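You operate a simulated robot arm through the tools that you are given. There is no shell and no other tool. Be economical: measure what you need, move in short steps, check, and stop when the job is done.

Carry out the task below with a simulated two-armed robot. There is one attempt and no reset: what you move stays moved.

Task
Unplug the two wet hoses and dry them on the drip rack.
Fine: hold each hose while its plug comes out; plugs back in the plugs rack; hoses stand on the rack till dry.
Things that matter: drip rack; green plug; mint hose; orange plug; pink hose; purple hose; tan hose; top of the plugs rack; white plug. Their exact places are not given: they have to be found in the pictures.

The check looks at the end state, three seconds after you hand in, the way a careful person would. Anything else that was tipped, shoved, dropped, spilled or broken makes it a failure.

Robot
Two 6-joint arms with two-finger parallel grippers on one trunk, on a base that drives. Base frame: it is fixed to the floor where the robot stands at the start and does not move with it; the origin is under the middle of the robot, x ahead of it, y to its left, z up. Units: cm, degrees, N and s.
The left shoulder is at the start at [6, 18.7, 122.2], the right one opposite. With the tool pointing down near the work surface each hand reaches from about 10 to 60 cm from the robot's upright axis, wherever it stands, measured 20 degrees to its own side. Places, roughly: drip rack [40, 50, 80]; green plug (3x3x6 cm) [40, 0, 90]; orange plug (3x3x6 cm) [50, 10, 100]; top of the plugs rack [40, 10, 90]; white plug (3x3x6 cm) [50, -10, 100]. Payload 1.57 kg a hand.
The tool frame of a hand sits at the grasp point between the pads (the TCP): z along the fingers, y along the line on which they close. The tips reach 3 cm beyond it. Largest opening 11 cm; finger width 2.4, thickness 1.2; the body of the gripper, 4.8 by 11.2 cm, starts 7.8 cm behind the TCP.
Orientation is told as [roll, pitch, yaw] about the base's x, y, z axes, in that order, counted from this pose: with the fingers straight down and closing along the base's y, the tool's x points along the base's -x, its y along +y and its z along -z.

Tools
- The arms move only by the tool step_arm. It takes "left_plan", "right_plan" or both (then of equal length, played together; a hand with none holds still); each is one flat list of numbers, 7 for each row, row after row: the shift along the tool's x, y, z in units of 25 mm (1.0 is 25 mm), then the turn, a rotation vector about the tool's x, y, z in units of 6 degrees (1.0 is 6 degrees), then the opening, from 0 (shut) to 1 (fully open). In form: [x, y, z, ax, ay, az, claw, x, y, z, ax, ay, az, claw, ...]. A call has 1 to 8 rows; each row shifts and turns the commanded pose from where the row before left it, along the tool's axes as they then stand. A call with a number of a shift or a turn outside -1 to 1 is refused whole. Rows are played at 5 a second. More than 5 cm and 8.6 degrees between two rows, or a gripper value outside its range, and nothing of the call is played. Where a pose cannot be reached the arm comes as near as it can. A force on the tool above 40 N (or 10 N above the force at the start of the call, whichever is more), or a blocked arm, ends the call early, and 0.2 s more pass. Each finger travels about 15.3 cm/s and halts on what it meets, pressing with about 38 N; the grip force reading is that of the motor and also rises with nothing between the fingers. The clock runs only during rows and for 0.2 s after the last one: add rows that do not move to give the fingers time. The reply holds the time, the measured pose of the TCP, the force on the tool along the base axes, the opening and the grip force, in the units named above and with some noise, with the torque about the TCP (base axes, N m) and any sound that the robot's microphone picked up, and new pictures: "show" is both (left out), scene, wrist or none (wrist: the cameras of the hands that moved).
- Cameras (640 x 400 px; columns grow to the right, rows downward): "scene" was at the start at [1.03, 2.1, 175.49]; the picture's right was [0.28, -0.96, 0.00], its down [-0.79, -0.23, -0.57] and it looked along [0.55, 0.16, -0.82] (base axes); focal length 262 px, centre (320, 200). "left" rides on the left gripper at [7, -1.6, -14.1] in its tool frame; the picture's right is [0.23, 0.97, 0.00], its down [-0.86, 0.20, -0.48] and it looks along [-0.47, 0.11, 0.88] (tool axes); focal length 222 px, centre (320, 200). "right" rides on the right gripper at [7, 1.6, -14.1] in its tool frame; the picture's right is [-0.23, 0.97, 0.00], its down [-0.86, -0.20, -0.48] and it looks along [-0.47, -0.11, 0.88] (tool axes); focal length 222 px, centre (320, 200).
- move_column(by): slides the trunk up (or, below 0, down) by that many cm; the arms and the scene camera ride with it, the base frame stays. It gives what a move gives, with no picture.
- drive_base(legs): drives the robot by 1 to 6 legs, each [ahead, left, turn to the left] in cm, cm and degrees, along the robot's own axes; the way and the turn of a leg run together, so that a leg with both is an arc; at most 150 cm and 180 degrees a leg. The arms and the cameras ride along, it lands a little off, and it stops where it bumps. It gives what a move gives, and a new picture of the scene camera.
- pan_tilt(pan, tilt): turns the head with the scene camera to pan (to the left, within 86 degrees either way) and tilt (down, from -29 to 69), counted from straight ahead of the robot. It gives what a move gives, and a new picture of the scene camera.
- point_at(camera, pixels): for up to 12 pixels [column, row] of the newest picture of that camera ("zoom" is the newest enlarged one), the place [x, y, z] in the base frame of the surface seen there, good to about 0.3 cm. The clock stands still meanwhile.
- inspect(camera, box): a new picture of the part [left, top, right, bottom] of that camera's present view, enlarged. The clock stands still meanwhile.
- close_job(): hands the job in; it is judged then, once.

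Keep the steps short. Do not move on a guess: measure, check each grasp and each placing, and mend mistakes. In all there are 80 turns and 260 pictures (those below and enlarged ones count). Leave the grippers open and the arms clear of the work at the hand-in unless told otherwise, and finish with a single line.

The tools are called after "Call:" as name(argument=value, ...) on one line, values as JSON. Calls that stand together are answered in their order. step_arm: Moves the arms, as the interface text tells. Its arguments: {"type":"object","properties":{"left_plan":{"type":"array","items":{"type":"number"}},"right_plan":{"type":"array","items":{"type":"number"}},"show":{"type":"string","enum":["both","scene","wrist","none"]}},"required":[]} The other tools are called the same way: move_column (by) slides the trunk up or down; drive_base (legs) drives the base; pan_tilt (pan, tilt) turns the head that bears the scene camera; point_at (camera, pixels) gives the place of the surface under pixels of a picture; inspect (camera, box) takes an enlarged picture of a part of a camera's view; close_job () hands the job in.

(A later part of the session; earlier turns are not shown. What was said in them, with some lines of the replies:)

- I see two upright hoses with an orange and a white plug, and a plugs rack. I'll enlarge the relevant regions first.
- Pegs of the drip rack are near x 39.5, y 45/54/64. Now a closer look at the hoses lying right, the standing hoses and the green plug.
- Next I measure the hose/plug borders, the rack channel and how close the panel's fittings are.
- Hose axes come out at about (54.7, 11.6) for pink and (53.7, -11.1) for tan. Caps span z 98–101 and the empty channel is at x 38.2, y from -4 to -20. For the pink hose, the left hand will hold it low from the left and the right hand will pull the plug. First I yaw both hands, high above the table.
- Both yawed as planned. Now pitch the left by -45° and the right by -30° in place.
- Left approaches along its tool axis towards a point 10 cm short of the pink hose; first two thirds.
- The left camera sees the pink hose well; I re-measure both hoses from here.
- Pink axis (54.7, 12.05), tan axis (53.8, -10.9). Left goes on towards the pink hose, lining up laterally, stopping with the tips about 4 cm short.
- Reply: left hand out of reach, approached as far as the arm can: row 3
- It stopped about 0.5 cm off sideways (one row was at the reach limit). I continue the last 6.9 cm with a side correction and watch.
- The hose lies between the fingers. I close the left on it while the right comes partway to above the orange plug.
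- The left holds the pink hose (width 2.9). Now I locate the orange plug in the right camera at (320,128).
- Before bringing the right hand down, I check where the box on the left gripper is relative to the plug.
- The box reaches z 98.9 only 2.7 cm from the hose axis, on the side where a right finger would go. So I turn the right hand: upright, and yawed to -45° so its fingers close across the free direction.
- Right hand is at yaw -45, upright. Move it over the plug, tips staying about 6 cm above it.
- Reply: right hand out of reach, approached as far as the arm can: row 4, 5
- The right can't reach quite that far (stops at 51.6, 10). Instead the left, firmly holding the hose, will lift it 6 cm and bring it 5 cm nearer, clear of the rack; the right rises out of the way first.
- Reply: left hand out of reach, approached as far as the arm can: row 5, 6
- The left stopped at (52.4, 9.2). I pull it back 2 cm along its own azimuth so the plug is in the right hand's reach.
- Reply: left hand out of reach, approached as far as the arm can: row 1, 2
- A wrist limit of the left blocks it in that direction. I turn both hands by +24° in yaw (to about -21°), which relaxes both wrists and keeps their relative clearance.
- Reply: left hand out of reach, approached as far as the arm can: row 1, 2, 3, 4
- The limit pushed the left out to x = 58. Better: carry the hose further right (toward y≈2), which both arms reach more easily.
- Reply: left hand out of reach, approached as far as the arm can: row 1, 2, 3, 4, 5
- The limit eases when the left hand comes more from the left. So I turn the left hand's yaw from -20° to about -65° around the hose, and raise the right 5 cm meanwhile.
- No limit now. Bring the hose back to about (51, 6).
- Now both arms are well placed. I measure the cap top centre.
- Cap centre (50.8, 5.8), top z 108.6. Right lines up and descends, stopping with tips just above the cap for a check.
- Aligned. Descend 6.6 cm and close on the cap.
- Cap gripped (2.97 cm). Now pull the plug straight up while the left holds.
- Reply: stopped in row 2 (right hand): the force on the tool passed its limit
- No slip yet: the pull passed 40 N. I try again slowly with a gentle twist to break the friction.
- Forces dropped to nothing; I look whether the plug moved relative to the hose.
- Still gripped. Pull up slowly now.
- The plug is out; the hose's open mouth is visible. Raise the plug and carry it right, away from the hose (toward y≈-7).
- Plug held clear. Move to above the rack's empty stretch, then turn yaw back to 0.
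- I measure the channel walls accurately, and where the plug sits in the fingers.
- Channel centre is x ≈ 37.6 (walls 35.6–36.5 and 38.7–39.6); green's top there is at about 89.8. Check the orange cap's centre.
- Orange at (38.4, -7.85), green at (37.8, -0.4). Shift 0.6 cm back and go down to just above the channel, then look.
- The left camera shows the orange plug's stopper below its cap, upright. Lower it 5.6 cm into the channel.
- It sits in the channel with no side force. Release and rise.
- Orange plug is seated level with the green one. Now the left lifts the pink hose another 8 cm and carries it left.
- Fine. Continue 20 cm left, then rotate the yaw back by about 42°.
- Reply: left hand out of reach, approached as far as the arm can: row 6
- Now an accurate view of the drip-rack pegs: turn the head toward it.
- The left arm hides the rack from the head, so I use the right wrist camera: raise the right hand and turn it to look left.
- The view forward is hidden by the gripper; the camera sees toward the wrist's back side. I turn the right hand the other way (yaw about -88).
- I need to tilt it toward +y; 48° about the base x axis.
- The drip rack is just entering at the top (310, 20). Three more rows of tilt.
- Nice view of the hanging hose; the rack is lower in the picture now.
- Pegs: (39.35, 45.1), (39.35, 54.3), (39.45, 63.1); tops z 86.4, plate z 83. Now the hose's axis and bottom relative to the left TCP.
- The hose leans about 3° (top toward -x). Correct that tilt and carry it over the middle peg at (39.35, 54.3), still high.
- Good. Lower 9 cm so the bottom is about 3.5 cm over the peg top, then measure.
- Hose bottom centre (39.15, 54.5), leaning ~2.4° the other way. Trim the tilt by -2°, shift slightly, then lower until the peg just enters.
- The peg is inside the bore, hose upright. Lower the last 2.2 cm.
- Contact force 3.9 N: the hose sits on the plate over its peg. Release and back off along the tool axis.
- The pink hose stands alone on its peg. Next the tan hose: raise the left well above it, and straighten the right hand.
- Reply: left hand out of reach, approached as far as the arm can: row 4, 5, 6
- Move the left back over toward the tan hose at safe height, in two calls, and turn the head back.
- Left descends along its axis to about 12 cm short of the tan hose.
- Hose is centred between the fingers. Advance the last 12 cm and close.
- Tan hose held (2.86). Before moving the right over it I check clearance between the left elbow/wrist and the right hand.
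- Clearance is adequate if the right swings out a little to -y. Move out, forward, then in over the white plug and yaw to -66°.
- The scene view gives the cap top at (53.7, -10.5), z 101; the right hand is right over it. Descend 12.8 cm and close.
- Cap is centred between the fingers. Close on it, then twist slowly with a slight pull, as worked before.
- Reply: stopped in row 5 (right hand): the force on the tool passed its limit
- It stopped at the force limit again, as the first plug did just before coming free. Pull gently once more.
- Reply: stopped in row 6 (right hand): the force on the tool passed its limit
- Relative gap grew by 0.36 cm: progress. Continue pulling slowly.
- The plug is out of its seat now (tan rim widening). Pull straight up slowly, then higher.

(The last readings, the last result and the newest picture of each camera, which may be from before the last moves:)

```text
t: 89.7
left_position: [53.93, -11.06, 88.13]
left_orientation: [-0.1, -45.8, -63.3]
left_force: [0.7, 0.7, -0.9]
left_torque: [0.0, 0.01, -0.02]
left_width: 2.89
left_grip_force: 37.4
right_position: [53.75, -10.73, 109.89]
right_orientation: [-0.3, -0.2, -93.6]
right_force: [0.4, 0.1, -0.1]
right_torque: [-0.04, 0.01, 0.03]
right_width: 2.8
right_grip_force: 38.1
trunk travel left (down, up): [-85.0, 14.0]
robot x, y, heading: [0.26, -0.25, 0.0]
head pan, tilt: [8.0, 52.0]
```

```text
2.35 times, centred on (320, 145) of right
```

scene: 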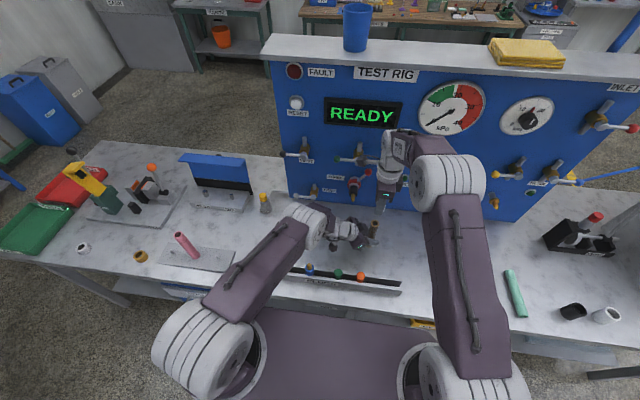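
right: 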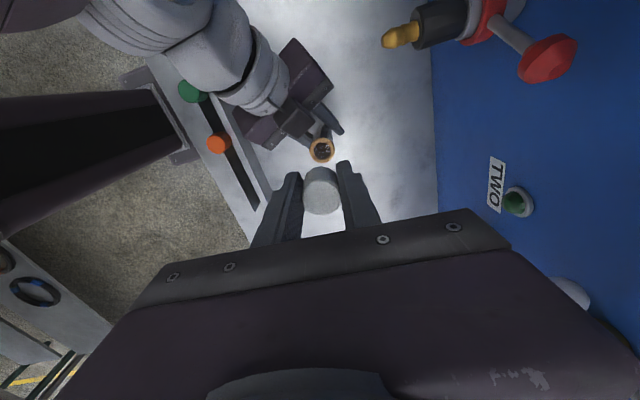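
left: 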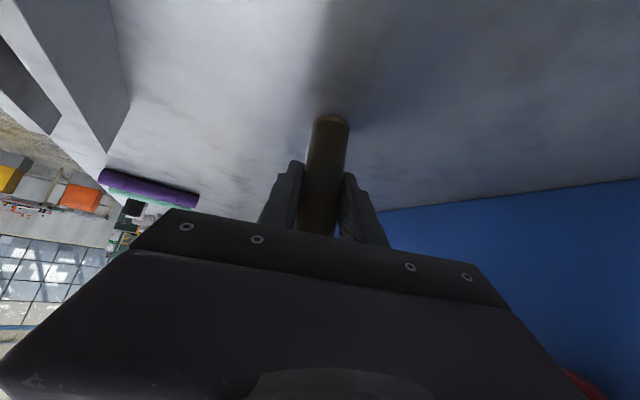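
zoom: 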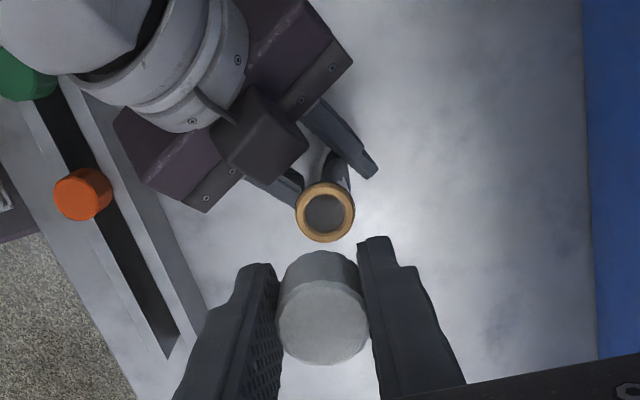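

White plug is free. Carry it to above the rack near y = -14.3 and turn yaw back to 0.

Call:
step_arm(right_plan=[-0.92, 0, 0, 0, 0, 0, 0, -0.92, 0, 0, 0, 0, 0, 0, 0, -0.9, 0, 0, 0, 0, 0, 0, -0.9, 0, 0, 0, 0, 0, 0, -0.9, 0, 0, 0, 0, 0, 0, -0.9, 0, 0, 0, 0, 0, 0, -0.9, 0, 0, 0, 0, 0, 0, -0.9, 0, 0, 0, 0, 0], show="none")

Call:
step_arm(right_plan=[0, -0.92, 0, 0, 0, 0, 0, 0, 0, 0, 0, 0, -1, 0, 0, 0, 0, 0, 0, -1, 0, 0, 0, 0, 0, 0, -1, 0, 0, 0, 0, 0, 0, -1, 0, 0, 0, 0, 0, 0, -1, 0, 0, 0, 0, 0, 0, -1, 0, 0, 0, 0, 0, 0, -1, 0], show="none")

Call:
step_arm(right_plan=[0, 0, 0, 0, 0, -1, 0, 0, 0, 0, 0, 0, -1, 0, 0, 0, 0, 0, 0, -1, 0, 0, 0, 0, 0, 0, -1, 0, 0, 0, 0, 0, 0, -1, 0, 0, 0, 0, 0, 0, -1, 0, 0, 0, 0, 0, 0, -1, 0, 0, 0, 0, 0, 0, -1, 0], show="none")

Call:
step_arm(right_plan=[0, 0, 0.6, 0, 0, -0.6, 0, 0, 0, 0.6, 0, 0, 0, 0, 0, 0, 0.6, 0, 0, 0, 0], show="both")

Call:
inspect(camera="right", box=[220, 90, 400, 215])

```text
t: 91.5
left_position: [54.08, -11.18, 88.1]
left_orientation: [0.0, -45.8, -63.4]
left_force: [-0.3, 0.0, -0.3]
left_torque: [0.01, 0.02, -0.02]
left_width: 2.87
left_grip_force: 38.3
right_position: [39.83, -14.57, 110.21]
right_orientation: [-0.3, -0.2, -93.5]
right_force: [0.1, -0.2, -0.9]
right_torque: [-0.03, -0.04, 0.03]
right_width: 2.8
right_grip_force: 37.7
trunk travel left (down, up): [-85.0, 14.0]
robot x, y, heading: [0.31, 0.04, -0.1]
head pan, tilt: [8.0, 52.0]
```

```text
t: 93.3
left_position: [54.04, -11.16, 88.22]
left_orientation: [-0.3, -45.7, -63.4]
left_force: [-0.9, -0.4, -0.4]
left_torque: [-0.02, 0.01, 0.0]
left_width: 2.89
left_grip_force: 38.1
right_position: [37.7, -14.36, 110.16]
right_orientation: [-0.4, 0.0, -51.4]
right_force: [-0.9, -0.2, -0.1]
right_torque: [0.01, 0.03, 0.02]
right_width: 2.81
right_grip_force: 38.1
trunk travel left (down, up): [-85.0, 14.0]
robot x, y, heading: [-0.12, -0.08, 0.0]
head pan, tilt: [8.0, 52.0]
```

```text
t: 95.1
left_position: [53.94, -11.17, 88.12]
left_orientation: [-0.1, -45.9, -63.4]
left_force: [-0.2, 0.2, -1.0]
left_torque: [0.01, -0.03, 0.0]
left_width: 2.91
left_grip_force: 37.6
right_position: [37.7, -14.36, 110.08]
right_orientation: [-0.3, 0.3, -3.3]
right_force: [-0.2, 0.2, -0.8]
right_torque: [-0.01, -0.01, -0.04]
right_width: 2.78
right_grip_force: 38.8
trunk travel left (down, up): [-85.0, 14.0]
robot x, y, heading: [0.04, -0.25, -0.2]
head pan, tilt: [8.0, 52.0]
```

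```text
t: 95.9
left_position: [54.04, -11.16, 88.1]
left_orientation: [-0.2, -45.8, -63.5]
left_force: [-0.2, -0.4, -0.3]
left_torque: [0.02, 0.04, -0.05]
left_width: 2.89
left_grip_force: 38.1
right_position: [37.74, -14.33, 105.51]
right_orientation: [-0.2, 0.3, 0.0]
right_force: [0.4, 0.5, -0.3]
right_torque: [0.03, 0.01, -0.01]
right_width: 2.79
right_grip_force: 37.6
trunk travel left (down, up): [-85.0, 14.0]
robot x, y, heading: [0.27, 0.11, -0.2]
head pan, tilt: [8.0, 52.0]
```

scene: 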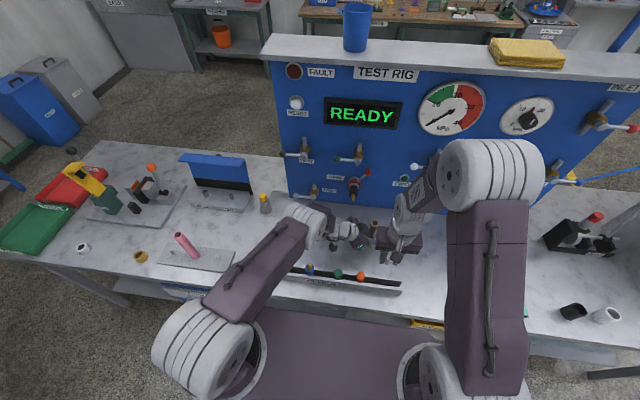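
right: 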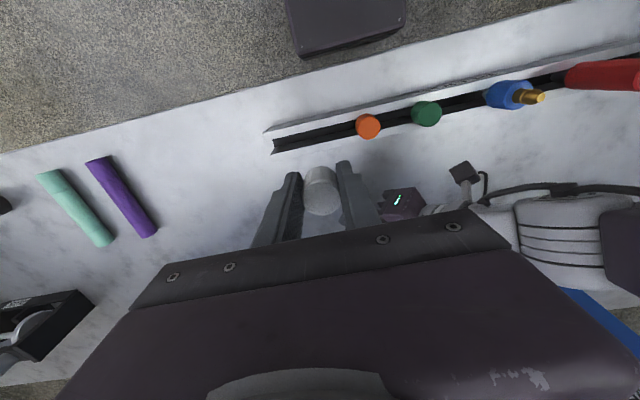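

```text
3.20 times, centred on (310, 152) of right
```

zoom: 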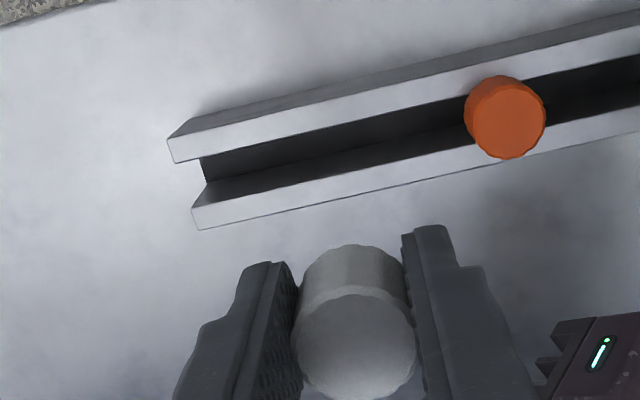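

Call:
point_at(camera="zoom", pixels=[[355, 345], [355, 298], [355, 392], [300, 345], [410, 345], [507, 120], [507, 85], [507, 152], [575, 325]])

```text
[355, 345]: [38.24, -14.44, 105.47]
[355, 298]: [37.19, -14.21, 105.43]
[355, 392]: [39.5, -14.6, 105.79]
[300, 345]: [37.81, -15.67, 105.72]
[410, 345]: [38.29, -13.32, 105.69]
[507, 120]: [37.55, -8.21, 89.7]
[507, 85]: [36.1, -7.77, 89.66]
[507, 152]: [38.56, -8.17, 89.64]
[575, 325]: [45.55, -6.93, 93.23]
```

Shift 0.6 cm back and lower the white plug into the channel.

Call:
step_arm(right_plan=[0.12, 0, 0.888, 0, 0, 0, 0, 0.12, 0, 0.888, 0, 0, 0, 0, 0, 0, 0.888, 0, 0, 0, 0, 0, 0, 0.888, 0, 0, 0, 0, 0, 0, 0.888, 0, 0, 0, 0, 0, 0, 0.888, 0, 0, 0, 0, 0, 0, 0.888, 0, 0, 0, 0, 0, 0, 0, 0, 0, 0, 0], show="wrist")

Call:
inspect(camera="right", box=[220, 90, 400, 215])

```text
t: 97.7
left_position: [53.93, -11.24, 88.14]
left_orientation: [-0.2, -45.8, -63.4]
left_force: [1.0, 0.4, -1.2]
left_torque: [-0.01, -0.03, 0.02]
left_width: 2.88
left_grip_force: 38.1
right_position: [37.24, -14.39, 90.11]
right_orientation: [-0.2, 0.3, 0.1]
right_force: [-0.5, 1.0, 0.9]
right_torque: [-0.01, -0.01, -0.04]
right_width: 2.79
right_grip_force: 38.0
trunk travel left (down, up): [-85.0, 14.0]
robot x, y, heading: [0.22, 0.1, -0.1]
head pan, tilt: [8.0, 52.0]
```

right: 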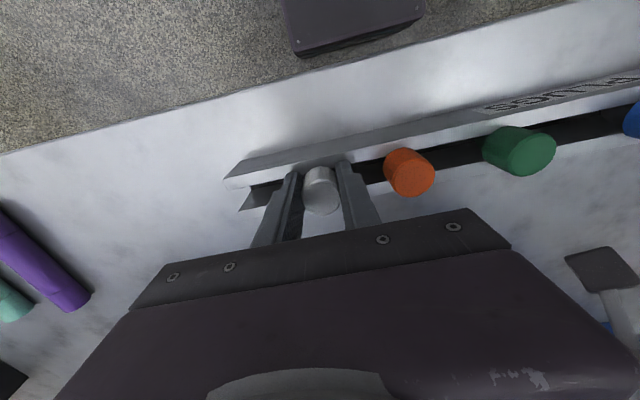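

```text
3.20 times, centred on (310, 152) of right
```

zoom: 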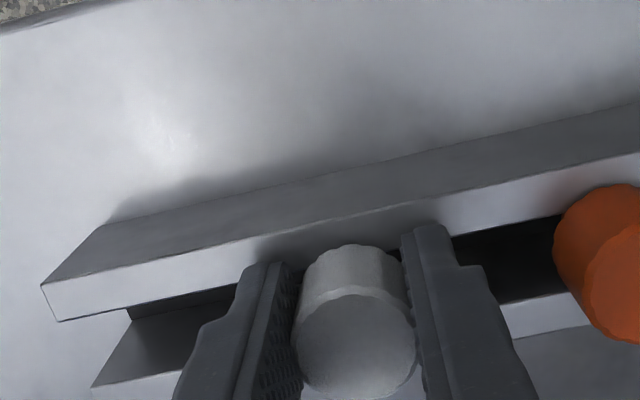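

In the channel, no side force. Release and rise.

Call:
step_arm(right_plan=[0, 0, 0.05, 0, 0, 0, 0, 0, 0, 0, 0, 0, 0, 0.45, 0, 0, 0, 0, 0, 0, 0.45, 0, 0, -0.8, 0, 0, 0, 0.45, 0, 0, -0.9, 0, 0, 0, 0.5, 0, 0, -0.9, 0, 0, 0, 0.5, 0, 0, -0.9, 0, 0, 0, 0.5, 0, 0, -0.9, 0, 0, 0, 0.5], show="none")

Call:
inspect(camera="right", box=[220, 60, 460, 215])

Call:
point_at(camera="zoom", pixels=[[255, 215], [265, 215], [400, 180]])

```text
t: 99.5
left_position: [53.99, -11.26, 88.23]
left_orientation: [-0.2, -45.8, -63.4]
left_force: [-0.3, -0.1, -0.9]
left_torque: [-0.01, 0.02, 0.0]
left_width: 2.89
left_grip_force: 37.7
right_position: [36.98, -14.42, 100.99]
right_orientation: [-0.2, 0.2, 0.1]
right_force: [-0.4, 0.3, -0.2]
right_torque: [0.01, 0.03, 0.02]
right_width: 5.5
right_grip_force: 0.1
trunk travel left (down, up): [-85.0, 14.0]
robot x, y, heading: [-0.0, 0.46, 0.0]
head pan, tilt: [8.0, 52.0]
```

```text
2.58 times, centred on (340, 138) of right
```

zoom: 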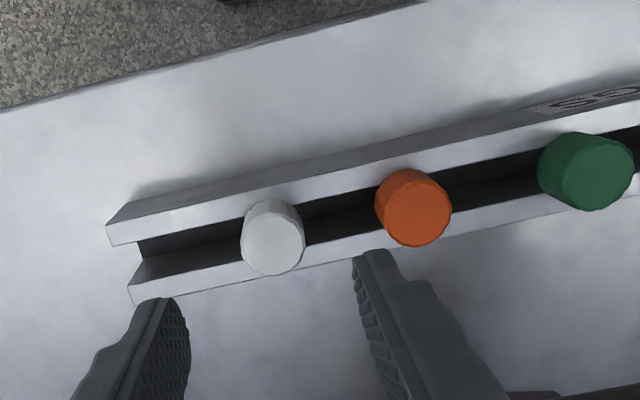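

```text
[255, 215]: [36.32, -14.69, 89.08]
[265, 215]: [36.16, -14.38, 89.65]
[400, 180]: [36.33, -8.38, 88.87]
```

White plug seated. Now the left lifts the tan hose and carries it along the earlier route (three calls).

Call:
step_arm(left_plan=[-0.745, 0, -0.725, 0, 0, 0, 0, -0.745, 0, -0.725, 0, 0, 0, 0, -0.745, 0, -0.725, 0, 0, 0, 0, -0.745, 0, -0.725, 0, 0, 0, 0, -0.745, 0, -0.725, 0, 0, 0, 0, -0.745, 0, -0.725, 0, 0, 0, 0], show="scene")

Call:
step_arm(left_plan=[0.857, 0.481, -0.88, 0, 0, 0, 0, 0.857, 0.481, -0.88, 0, 0, 0, 0, 0.857, 0.481, -0.88, 0, 0, 0, 0, 0.857, 0.481, -0.88, 0, 0, 0, 0, 0.857, 0.481, -0.88, 0, 0, 0, 0, 0.857, 0.481, -0.88, 0, 0, 0, 0, 0.857, 0.481, -0.88, 0, 0, 0, 0], show="none")

Call:
step_arm(left_plan=[0.857, 0.481, -0.88, 0, 0, 0, 0, 0.857, 0.481, -0.88, 0, 0, 0, 0, 0.857, 0.481, -0.88, 0, 0, 0, 0, 0.857, 0.481, -0.88, 0, 0, 0, 0, 0.857, 0.481, -0.88, 0, 0, 0, 0, 0.857, 0.481, -0.88, 0, 0, 0, 0], show="scene")

```text
t: 100.9
left_position: [53.88, -11.13, 103.74]
left_orientation: [-0.2, -45.7, -63.4]
left_force: [-0.2, -0.4, -0.2]
left_torque: [-0.01, 0.02, 0.01]
left_width: 2.88
left_grip_force: 37.7
right_position: [36.95, -14.48, 101.01]
right_orientation: [-0.3, 0.3, 0.1]
right_force: [0.2, -0.6, 0.0]
right_torque: [0.0, 0.0, 0.01]
right_width: 5.53
right_grip_force: 0.0
trunk travel left (down, up): [-85.0, 14.0]
robot x, y, heading: [-0.24, -0.01, -0.2]
head pan, tilt: [8.0, 52.0]
```

scene: 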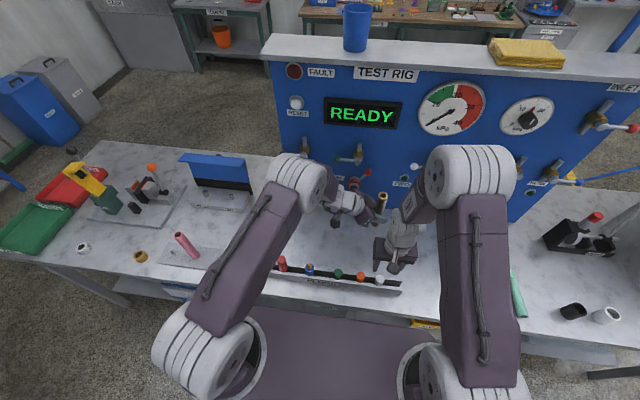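

```text
t: 102.5
left_position: [51.95, 11.97, 103.66]
left_orientation: [-0.3, -45.9, -63.4]
left_force: [-0.5, 1.0, 0.5]
left_torque: [-0.02, 0.02, 0.01]
left_width: 2.88
left_grip_force: 37.9
right_position: [36.98, -14.31, 101.03]
right_orientation: [-0.2, 0.4, 0.1]
right_force: [-0.4, 0.0, 0.4]
right_torque: [-0.03, -0.01, -0.02]
right_width: 5.51
right_grip_force: 0.1
trunk travel left (down, up): [-85.0, 14.0]
robot x, y, heading: [-0.16, 0.11, 0.1]
head pan, tilt: [8.0, 52.0]
```

```text
t: 103.9
left_position: [50.07, 31.65, 103.58]
left_orientation: [-0.2, -45.8, -63.4]
left_force: [0.2, -0.1, -0.7]
left_torque: [-0.01, -0.03, 0.0]
left_width: 2.87
left_grip_force: 37.8
right_position: [37.03, -14.34, 100.97]
right_orientation: [-0.4, 0.3, 0.1]
right_force: [-0.4, -0.3, -0.3]
right_torque: [0.01, 0.01, 0.01]
right_width: 5.5
right_grip_force: 0.0
trunk travel left (down, up): [-85.0, 14.0]
robot x, y, heading: [0.1, -0.05, -0.2]
head pan, tilt: [8.0, 52.0]
```

scene: 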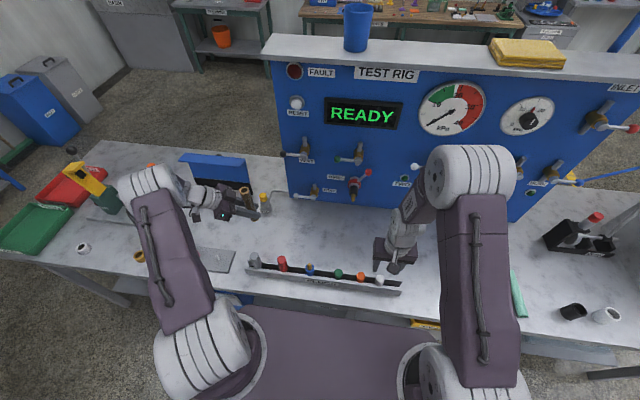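

Continue left 10 cm and rotate the left yaw to about -22°, while the right hand rises and turns to its viewing pose.

Call:
step_arm(left_plan=[0.857, 0.481, -0.88, 0, 0, 0, 0, 0.857, 0.481, -0.88, 0, 0, 0, 0, 0.857, 0.481, -0.88, 0, 0, 0, 0, 0, 0, 0, -0.717, 0, -0.697, 0, 0, 0, 0, -0.717, 0, -0.697, 0, 0, 0, 0, -0.717, 0, -0.697, 0, 0, 0, 0, -0.717, 0, -0.697, 0, 0, 0, 0, -0.717, 0, -0.697, 0], right_plan=[0, 0, -0.5, 0, 0, 1, 0.5, 0, 0, -0.5, 0, 0, 1, 0.5, 0, 0, -0.5, 0, 0, 1, 0.5, 0, 0, -0.5, 0, 0, 1, 0.5, 0, 0, -0.5, 0, 0, 1, 0.5, 0, 0, -0.5, 0, 0, 1, 0.5, 0, 0, -0.5, 0, 0, 1, 0.5, 0, 0, -0.5, 0, 0, 1, 0.5], show="none")

Call:
step_arm(left_plan=[0, 0, 0, -0.717, 0, -0.697, 0, 0, 0, 0, -0.717, 0, -0.697, 0, 0, 0, 0, 0, 0, 0, 0, 0, 0, 0, 0, 0, 0, 0, 0, 0, 0, 0, 0, 0, 0, 0, 0, 0, 0, 0, 0, 0, 0, 0, 0, 0, 0, 0, 0], right_plan=[0, 0, 0, 0, 0, 1, 0.5, 0, 0, 0, 0, 0, 1, 0.5, 0, 0, 0, 0, 0, 1, 0.5, 0, 0, 0, 0, 0, 1, 0.5, 0, 0, 0, 0, 0, 1, 0.5, 0, 0, 0, 0, 0, 1, 0.5, 0, 0, 0, 0, 0, 1, 0.5], show="none")

Call:
step_arm(right_plan=[0.9, 0, 0, 0, 1, 0, 0.5, 0.9, 0, 0, 0, 1, 0, 0.5, 0.9, 0, 0, 0, 1, 0, 0.5, 0, 0, 0, 0, 1, 0, 0.5, 0, 0, 0, 0, 1, 0, 0.5, 0, 0, 0, 0, 1, 0, 0.5, 0, 0, 0, 0, 1, 0, 0.5, 0, 0, 0, 0, 1, 0, 0.5], show="none")

Call:
step_arm(right_plan=[0, 0, 0, 0, 1, 0, 0.5, 0, 0, 0, 0, 1, 0, 0.5, 0, 0, 0, 0, 1, 0, 0.5], show="wrist")

Call:
inspect(camera="right", box=[270, 0, 430, 130])

```text
t: 105.7
left_position: [49.38, 41.31, 103.67]
left_orientation: [-0.1, -45.8, -33.3]
left_force: [-1.0, -0.6, -1.7]
left_torque: [-0.01, -0.01, -0.01]
left_width: 2.88
left_grip_force: 37.9
right_position: [37.0, -14.42, 110.99]
right_orientation: [-0.4, -0.1, -48.0]
right_force: [0.1, -0.1, -1.3]
right_torque: [0.01, -0.03, -0.04]
right_width: 5.5
right_grip_force: 0.1
trunk travel left (down, up): [-85.0, 14.0]
robot x, y, heading: [-0.01, 0.13, -0.2]
head pan, tilt: [8.0, 52.0]
```

```text
t: 107.3
left_position: [49.31, 41.37, 103.66]
left_orientation: [-0.2, -45.7, -21.4]
left_force: [-0.3, 0.3, -1.1]
left_torque: [-0.02, -0.03, -0.02]
left_width: 2.88
left_grip_force: 37.7
right_position: [37.23, -14.19, 110.85]
right_orientation: [-0.2, -0.1, -90.0]
right_force: [-0.1, -0.8, 0.0]
right_torque: [0.03, 0.0, 0.04]
right_width: 5.49
right_grip_force: 0.1
trunk travel left (down, up): [-85.0, 14.0]
robot x, y, heading: [0.11, -0.02, -0.0]
head pan, tilt: [8.0, 52.0]
```

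```text
t: 109.1
left_position: [49.3, 41.25, 103.71]
left_orientation: [-0.1, -45.8, -21.5]
left_force: [-0.6, 0.1, -1.1]
left_torque: [0.04, 0.03, 0.01]
left_width: 2.89
left_grip_force: 38.1
right_position: [37.21, -7.7, 111.62]
right_orientation: [-0.4, 47.9, -90.3]
right_force: [0.2, -0.4, -0.1]
right_torque: [0.0, 0.01, 0.02]
right_width: 5.49
right_grip_force: 0.0
trunk travel left (down, up): [-85.0, 14.0]
robot x, y, heading: [-0.24, -0.33, 0.2]
head pan, tilt: [8.0, 52.0]
```

```text
t: 109.9
left_position: [49.28, 41.36, 103.68]
left_orientation: [-0.1, -45.7, -21.5]
left_force: [-0.2, -0.8, -1.0]
left_torque: [0.03, 0.01, 0.0]
left_width: 2.92
left_grip_force: 37.4
right_position: [37.07, -7.68, 111.68]
right_orientation: [-0.7, 65.9, -90.6]
right_force: [0.5, -0.3, 0.4]
right_torque: [0.0, 0.01, 0.01]
right_width: 5.51
right_grip_force: 0.1
trunk travel left (down, up): [-85.0, 14.0]
robot x, y, heading: [0.1, -0.0, 0.1]
head pan, tilt: [8.0, 52.0]
```

right: 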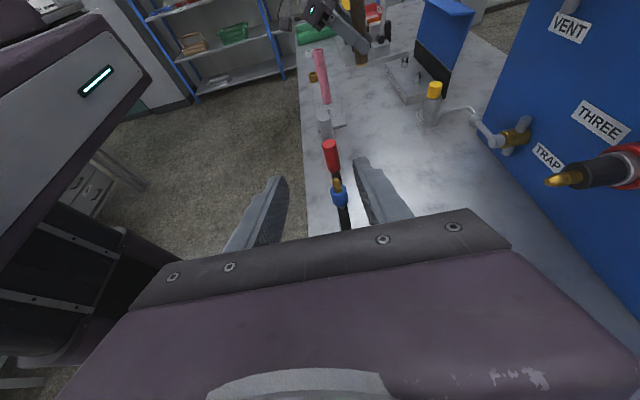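

```text
3.08 times, centred on (350, 65) of right
```

zoom: 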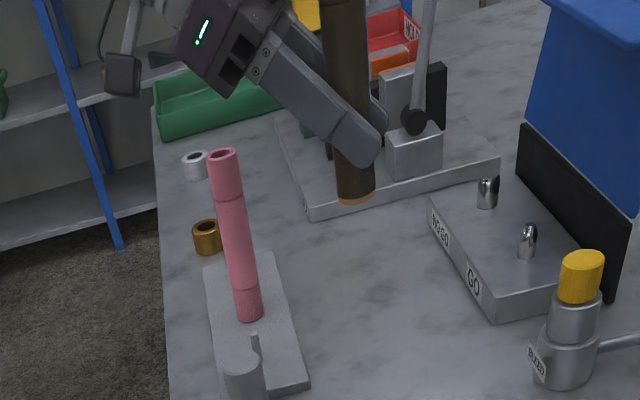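

The pink hose has turned bright pink – it is already drying. Measure the tan hose's axis.

Call:
point_at(camera="zoom", pixels=[[357, 200], [355, 185], [353, 170], [342, 60], [340, 35], [336, 195], [374, 195], [247, 315], [237, 260], [222, 170], [254, 345]])

```text
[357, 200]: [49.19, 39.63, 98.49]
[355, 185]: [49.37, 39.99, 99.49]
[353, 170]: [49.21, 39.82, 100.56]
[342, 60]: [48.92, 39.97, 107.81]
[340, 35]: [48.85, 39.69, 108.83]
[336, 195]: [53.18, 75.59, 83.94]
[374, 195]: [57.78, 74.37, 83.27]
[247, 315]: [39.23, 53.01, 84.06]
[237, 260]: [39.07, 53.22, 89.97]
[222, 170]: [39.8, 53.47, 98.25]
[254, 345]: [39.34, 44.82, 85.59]
```

Lean ~2.4°; correct by +2° and carry it above peg 1 at (39.35, 45.1).

Call:
step_arm(left_plan=[0, 0, 0, 0.085, 0.31, -0.088, 0, 0.735, 0.02, -0.755, 0, 0, 0, 0, 0.735, 0.02, -0.755, 0, 0, 0, 0, 0.735, 0.02, -0.755, 0, 0, 0, 0, 0.735, 0.02, -0.755, 0, 0, 0, 0, 0, 0, 0, 0, 0, 0, 0], show="none")

Call:
inspect(camera="right", box=[270, 0, 430, 130])

```text
t: 111.3
left_position: [39.52, 45.32, 104.14]
left_orientation: [-1.2, -43.8, -20.7]
left_force: [-0.7, -0.1, -0.9]
left_torque: [0.01, -0.01, 0.0]
left_width: 2.87
left_grip_force: 38.2
right_position: [37.17, -7.62, 111.66]
right_orientation: [-0.9, 65.8, -90.8]
right_force: [0.0, 0.7, -0.6]
right_torque: [0.0, -0.03, 0.03]
right_width: 5.52
right_grip_force: 0.0
trunk travel left (down, up): [-85.0, 14.0]
robot x, y, heading: [-0.03, -0.07, 0.1]
head pan, tilt: [8.0, 52.0]
```

```text
3.08 times, centred on (350, 65) of right
```

zoom: 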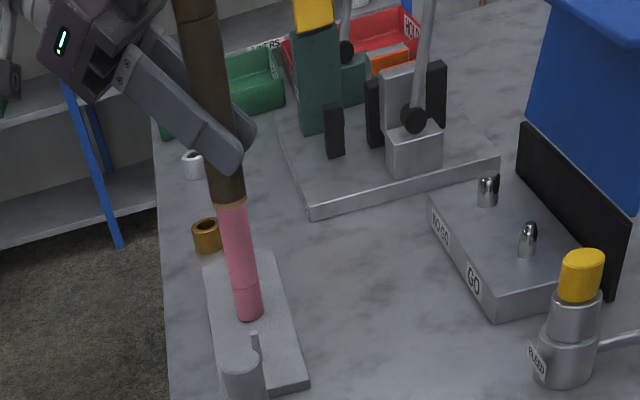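

In place, pink hose 9 cm behind. Lower 8 cm in small rows, then measure.

Call:
step_arm(left_plan=[0.443, 0, 0.462, 0, 0, 0, 0, 0.443, 0, 0.462, 0, 0, 0, 0, 0.443, 0, 0.462, 0, 0, 0, 0, 0.443, 0, 0.462, 0, 0, 0, 0, 0.443, 0, 0.462, 0, 0, 0, 0, 0, 0, 0, 0, 0, 0, 0], show="none")

Call:
inspect(camera="right", box=[280, 20, 376, 130])

```text
t: 112.7
left_position: [39.75, 45.25, 95.95]
left_orientation: [-1.1, -43.9, -20.8]
left_force: [-0.9, 0.6, -0.6]
left_torque: [0.0, -0.03, 0.0]
left_width: 2.88
left_grip_force: 38.0
right_position: [37.28, -7.58, 111.61]
right_orientation: [-0.9, 65.8, -90.7]
right_force: [0.3, 0.2, 1.0]
right_torque: [0.03, -0.03, -0.01]
right_width: 5.47
right_grip_force: 0.1
trunk travel left (down, up): [-85.0, 14.0]
robot x, y, heading: [-0.05, 0.04, -0.0]
head pan, tilt: [8.0, 52.0]
```

```text
3.64 times, centred on (328, 75) of right
```

zoom: 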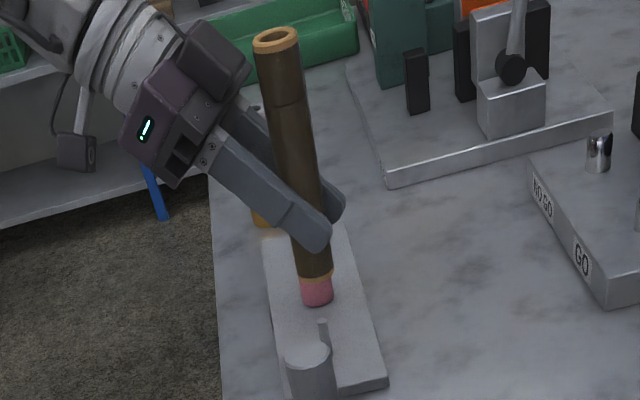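

Call:
point_at(camera="zoom", pixels=[[315, 281], [297, 278], [332, 272], [312, 260], [290, 120], [283, 70], [323, 325], [325, 340], [318, 300]])

```text
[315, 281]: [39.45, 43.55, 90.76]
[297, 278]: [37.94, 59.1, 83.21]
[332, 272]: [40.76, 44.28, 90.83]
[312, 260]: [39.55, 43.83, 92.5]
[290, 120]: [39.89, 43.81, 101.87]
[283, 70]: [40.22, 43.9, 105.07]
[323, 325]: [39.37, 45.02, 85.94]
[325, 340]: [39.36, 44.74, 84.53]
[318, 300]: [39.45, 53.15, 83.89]
```

Bottom centre (39.4, 45.1) vs peg (39.37, 45.25). Trim the tilt by -1.5°, nudge, and lower until the peg enters.

Call:
step_arm(left_plan=[0.05, 0.016, -0.05, -0.067, -0.233, 0.063, 0, 0.366, 0, 0.382, 0, 0, 0, 0, 0.366, 0, 0.382, 0, 0, 0, 0, 0.366, 0, 0.382, 0, 0, 0, 0, 0.366, 0, 0.382, 0, 0, 0, 0, 0, 0, 0, 0, 0, 0, 0], show="none")

Call:
inspect(camera="right", box=[290, 50, 370, 130])

```text
t: 114.1
left_position: [39.62, 45.35, 90.63]
left_orientation: [-0.4, -45.4, -21.2]
left_force: [-1.1, 0.8, -0.8]
left_torque: [-0.01, -0.01, -0.02]
left_width: 2.88
left_grip_force: 38.1
right_position: [37.11, -7.63, 111.59]
right_orientation: [-0.7, 65.8, -90.6]
right_force: [1.1, 0.4, 1.0]
right_torque: [-0.01, -0.01, -0.03]
right_width: 5.5
right_grip_force: 0.0
trunk travel left (down, up): [-85.0, 14.0]
robot x, y, heading: [-0.21, 0.07, 0.1]
head pan, tilt: [8.0, 52.0]
```

```text
5.00 times, centred on (330, 90) of right
```

zoom: 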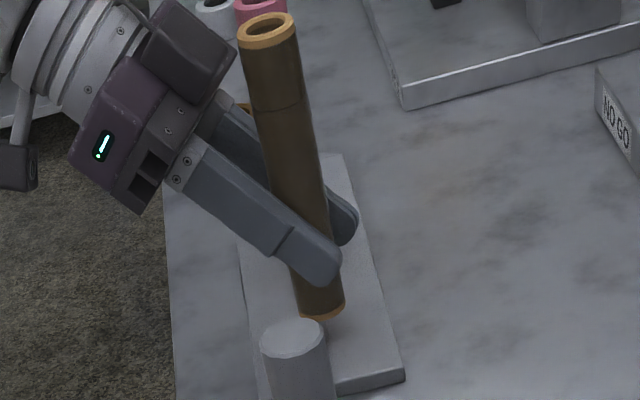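

No contact force with the bottom ~1 cm below the peg top, so the peg is inside. Lower 2.2 cm more.

Call:
step_arm(left_plan=[0.206, 0, 0.204, 0, 0, 0, 0, 0.206, 0, 0.204, 0, 0, 0, 0, 0.206, 0, 0.204, 0, 0, 0, 0, 0, 0, 0, 0, 0, 0, 0], show="none")

Call:
inspect(camera="right", box=[290, 50, 370, 130])

Call:
point_at(camera="zoom", pixels=[[325, 315], [310, 230], [285, 130], [275, 70], [335, 325]])

```text
t: 115.1
left_position: [39.59, 45.26, 88.81]
left_orientation: [-0.2, -45.5, -21.4]
left_force: [1.3, 3.1, 18.3]
left_torque: [0.04, -0.03, 0.02]
left_width: 2.91
left_grip_force: 38.1
right_position: [37.03, -7.77, 111.73]
right_orientation: [-0.6, 65.8, -90.5]
right_force: [0.7, 0.8, 0.6]
right_torque: [-0.01, 0.01, -0.02]
right_width: 5.51
right_grip_force: 0.0
trunk travel left (down, up): [-85.0, 14.0]
robot x, y, heading: [0.1, 0.02, -0.0]
head pan, tilt: [8.0, 52.0]
```

```text
5.00 times, centred on (330, 90) of right
```

zoom: 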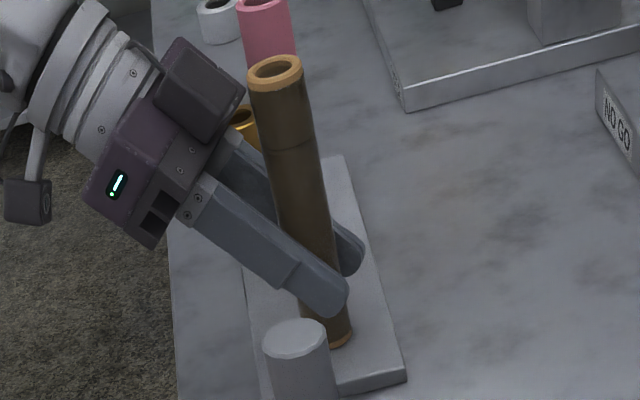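

```text
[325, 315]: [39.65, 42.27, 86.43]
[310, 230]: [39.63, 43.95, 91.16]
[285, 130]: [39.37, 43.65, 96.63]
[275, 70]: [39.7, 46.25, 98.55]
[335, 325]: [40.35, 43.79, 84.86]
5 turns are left
```

Contact at 18 N, hose on the plate. Ease off a hair, release, and back off along the tool axis.

Call:
step_arm(left_plan=[-0.04, 0, -0.04, 0, 0, 0, 0, 0, 0, 0, 0, 0, 0, 0.42, 0, 0, 0, 0, 0, 0, 0.42, 0, 0, -0.4, 0, 0, 0, 0.42, 0, 0, -0.8, 0, 0, 0, 0.42, 0, 0, -0.9, 0, 0, 0, 0.42, 0, 0, -0.9, 0, 0, 0, 0.42, 0, 0, -0.9, 0, 0, 0, 0.42], show="none")

Call:
inspect(camera="right", box=[280, 30, 376, 130])

```text
t: 116.9
left_position: [32.98, 47.99, 95.7]
left_orientation: [-0.4, -45.3, -21.3]
left_force: [0.3, -0.3, 0.4]
left_torque: [-0.03, -0.02, -0.01]
left_width: 4.6
left_grip_force: 0.1
right_position: [37.09, -7.59, 111.63]
right_orientation: [-0.8, 65.8, -90.6]
right_force: [-0.1, 0.6, -0.9]
right_torque: [-0.01, 0.01, -0.03]
right_width: 5.5
right_grip_force: 0.1
trunk travel left (down, up): [-85.0, 14.0]
robot x, y, heading: [0.29, 0.13, 0.0]
head pan, tilt: [8.0, 52.0]
```

```text
4.00 times, centred on (328, 80) of right
4 turns are left
```

zoom: 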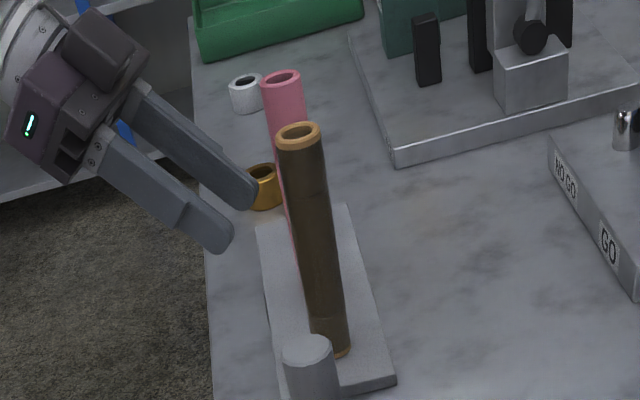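

Both hoses stand on their pegs. Raise the left clear, open both grippers, and let time run so the tan hose dries too.

Call:
step_arm(left_plan=[0, 0, -0.6, 0, 0, 0, 0.5, -0.7, 0, -0.7, 0, 0, 0, 0.8, -0.7, 0, -0.7, 0, 0, 0, 0.9, -0.7, 0, -0.7, 0, 0, 0, 1, -0.7, 0, -0.7, 0, 0, 0, 1, 0, 0, 0, 0, 0, 0, 1, 0, 0, 0, 0, 0, 0, 1, 0, 0, 0, 0, 0, 0, 1], right_plan=[0, 0, 0, 0, 0, 0, 0.9, 0, 0, 0, 0, 0, 0, 0.9, 0, 0, 0, 0, 0, 0, 0.9, 0, 0, 0, 0, 0, 0, 0.9, 0, 0, 0, 0, 0, 0, 0.9, 0, 0, 0, 0, 0, 0, 0.9, 0, 0, 0, 0, 0, 0, 0.9, 0, 0, 0, 0, 0, 0, 0.9], show="none")

Call:
step_arm(left_plan=[0, 0, 0, 0, 0, 0, 1, 0, 0, 0, 0, 0, 0, 1, 0, 0, 0, 0, 0, 0, 1, 0, 0, 0, 0, 0, 0, 1, 0, 0, 0, 0, 0, 0, 1, 0, 0, 0, 0, 0, 0, 1, 0, 0, 0, 0, 0, 0, 1, 0, 0, 0, 0, 0, 0, 1], show="none")

Call:
step_arm(left_plan=[0, 0, 0, 0, 0, 0, 1, 0, 0, 0, 0, 0, 0, 1, 0, 0, 0, 0, 0, 0, 1, 0, 0, 0, 0, 0, 0, 1, 0, 0, 0, 0, 0, 0, 1, 0, 0, 0, 0, 0, 0, 1, 0, 0, 0, 0, 0, 0, 1, 0, 0, 0, 0, 0, 0, 1], show="none")

Call:
step_arm(left_plan=[0, 0, 0, 0, 0, 0, 1, 0, 0, 0, 0, 0, 0, 1, 0, 0, 0, 0, 0, 0, 1, 0, 0, 0, 0, 0, 0, 1, 0, 0, 0, 0, 0, 0, 1, 0, 0, 0, 0, 0, 0, 1, 0, 0, 0, 0, 0, 0, 1, 0, 0, 0, 0, 0, 0, 1], show="none")

Call:
step_arm(left_plan=[0, 0, 0, 0, 0, 0, 1, 0, 0, 0, 0, 0, 0, 1, 0, 0, 0, 0, 0, 0, 1, 0, 0, 0, 0, 0, 0, 1, 0, 0, 0, 0, 0, 0, 1, 0, 0, 0, 0, 0, 0, 1, 0, 0, 0, 0, 0, 0, 1, 0, 0, 0, 0, 0, 0, 1], show="none")

Call:
step_arm(left_plan=[0, 0, 0, 0, 0, 0, 1, 0, 0, 0, 0, 0, 0, 1, 0, 0, 0, 0, 0, 0, 1, 0, 0, 0, 0, 0, 0, 1, 0, 0, 0, 0, 0, 0, 1, 0, 0, 0, 0, 0, 0, 1, 0, 0, 0, 0, 0, 0, 1, 0, 0, 0, 0, 0, 0, 1], show="none")

Call:
step_arm(left_plan=[0, 0, 0, 0, 0, 0, 1, 0, 0, 0, 0, 0, 0, 1, 0, 0, 0, 0, 0, 0, 1, 0, 0, 0, 0, 0, 0, 1, 0, 0, 0, 0, 0, 0, 1, 0, 0, 0, 0, 0, 0, 1, 0, 0, 0, 0, 0, 0, 1, 0, 0, 0, 0, 0, 0, 1], show="none")

Call:
inspect(camera="right", box=[280, 30, 376, 130])

Call:
inspect(camera="scene", box=[0, 100, 480, 400])

```text
t: 118.7
left_position: [31.99, 48.35, 106.47]
left_orientation: [-0.4, -45.3, -21.2]
left_force: [0.1, -0.3, -0.3]
left_torque: [-0.02, 0.02, 0.03]
left_width: 10.99
left_grip_force: 0.1
right_position: [37.12, -7.69, 111.6]
right_orientation: [-0.8, 65.8, -90.6]
right_force: [0.6, -0.4, 1.2]
right_torque: [0.0, 0.0, 0.0]
right_width: 9.92
right_grip_force: 0.1
trunk travel left (down, up): [-85.0, 14.0]
robot x, y, heading: [0.17, -0.18, 0.2]
head pan, tilt: [8.0, 52.0]
```

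```text
t: 120.5
left_position: [32.01, 48.51, 106.41]
left_orientation: [-0.3, -45.3, -21.2]
left_force: [0.8, -0.4, 0.7]
left_torque: [0.01, 0.0, 0.0]
left_width: 11.0
left_grip_force: 0.0
right_position: [37.18, -7.62, 111.63]
right_orientation: [-0.8, 65.8, -90.7]
right_force: [0.8, -0.5, 0.4]
right_torque: [0.0, 0.0, -0.01]
right_width: 9.88
right_grip_force: 0.0
trunk travel left (down, up): [-85.0, 14.0]
robot x, y, heading: [-0.23, -0.04, -0.2]
head pan, tilt: [8.0, 52.0]
```

```text
t: 122.3
left_position: [32.06, 48.41, 106.51]
left_orientation: [-0.4, -45.3, -21.2]
left_force: [1.3, 0.3, 0.5]
left_torque: [0.0, 0.01, 0.0]
left_width: 11.01
left_grip_force: 0.0
right_position: [37.15, -7.78, 111.66]
right_orientation: [-0.8, 65.8, -90.6]
right_force: [0.7, -0.9, 0.1]
right_torque: [0.01, 0.02, -0.01]
right_width: 9.89
right_grip_force: 0.0
trunk travel left (down, up): [-85.0, 14.0]
robot x, y, heading: [-0.24, 0.07, 0.1]
head pan, tilt: [8.0, 52.0]
```

```text
t: 124.1
left_position: [32.02, 48.39, 106.38]
left_orientation: [-0.3, -45.3, -21.2]
left_force: [0.5, 0.9, 0.2]
left_torque: [0.01, 0.03, -0.02]
left_width: 11.0
left_grip_force: 0.1
right_position: [37.2, -7.61, 111.49]
right_orientation: [-0.9, 65.8, -90.6]
right_force: [0.5, 0.3, -0.5]
right_torque: [0.02, 0.04, -0.01]
right_width: 9.89
right_grip_force: 0.0
trunk travel left (down, up): [-85.0, 14.0]
robot x, y, heading: [0.05, 0.07, -0.1]
head pan, tilt: [8.0, 52.0]
```

```text
t: 125.9
left_position: [31.94, 48.3, 106.48]
left_orientation: [-0.4, -45.3, -21.2]
left_force: [0.1, -0.2, -0.2]
left_torque: [0.02, -0.03, 0.03]
left_width: 10.97
left_grip_force: 0.1
right_position: [37.14, -7.61, 111.52]
right_orientation: [-0.8, 65.8, -90.5]
right_force: [0.4, 0.4, 0.6]
right_torque: [-0.01, 0.01, 0.01]
right_width: 9.88
right_grip_force: 0.2
trunk travel left (down, up): [-85.0, 14.0]
robot x, y, heading: [-0.1, 0.28, -0.1]
head pan, tilt: [8.0, 52.0]
```

```text
t: 127.7
left_position: [32.06, 48.44, 106.45]
left_orientation: [-0.5, -45.3, -21.2]
left_force: [-0.4, 0.0, 0.1]
left_torque: [0.01, 0.02, 0.02]
left_width: 10.97
left_grip_force: 0.1
right_position: [37.1, -7.65, 111.64]
right_orientation: [-0.9, 65.8, -90.6]
right_force: [-0.9, -1.4, 0.4]
right_torque: [-0.02, 0.01, -0.03]
right_width: 9.87
right_grip_force: 0.0
trunk travel left (down, up): [-85.0, 14.0]
robot x, y, heading: [0.3, 0.29, 0.1]
head pan, tilt: [8.0, 52.0]
```

```text
t: 129.5
left_position: [32.02, 48.35, 106.33]
left_orientation: [-0.4, -45.3, -21.3]
left_force: [-0.1, -0.3, -1.1]
left_torque: [0.01, 0.0, -0.04]
left_width: 11.02
left_grip_force: 0.1
right_position: [36.98, -7.77, 111.6]
right_orientation: [-0.8, 65.8, -90.7]
right_force: [-0.1, -0.4, -0.1]
right_torque: [-0.03, -0.01, 0.01]
right_width: 9.9
right_grip_force: 0.0
trunk travel left (down, up): [-85.0, 14.0]
robot x, y, heading: [0.26, 0.22, -0.3]
head pan, tilt: [8.0, 52.0]
```

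```text
4.00 times, centred on (328, 80) of right
```

zoom: 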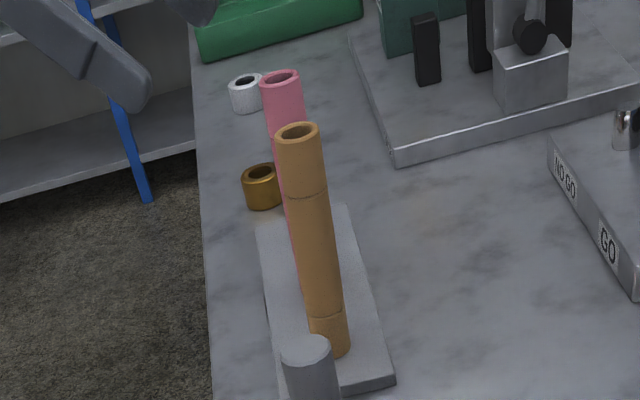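

```text
1.33 times, centred on (240, 250) of scene
3 turns are left
```

zoom: 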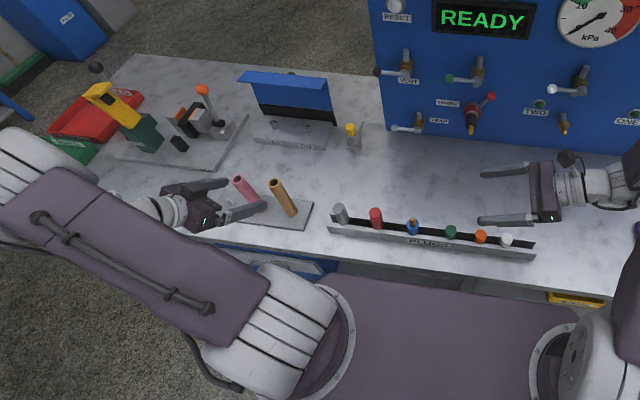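

Both hoses look dry now (tan and pink both light). They stand on the drip rack, the white and orange plugs sit in the plugs rack, and the grippers are open and clear. I hand in.

Call:
close_job()

```text
The job is handed in.
```

Both wet hoses are unplugged and standing dry on the drip rack, and their orange and white plugs are back in the plugs rack.
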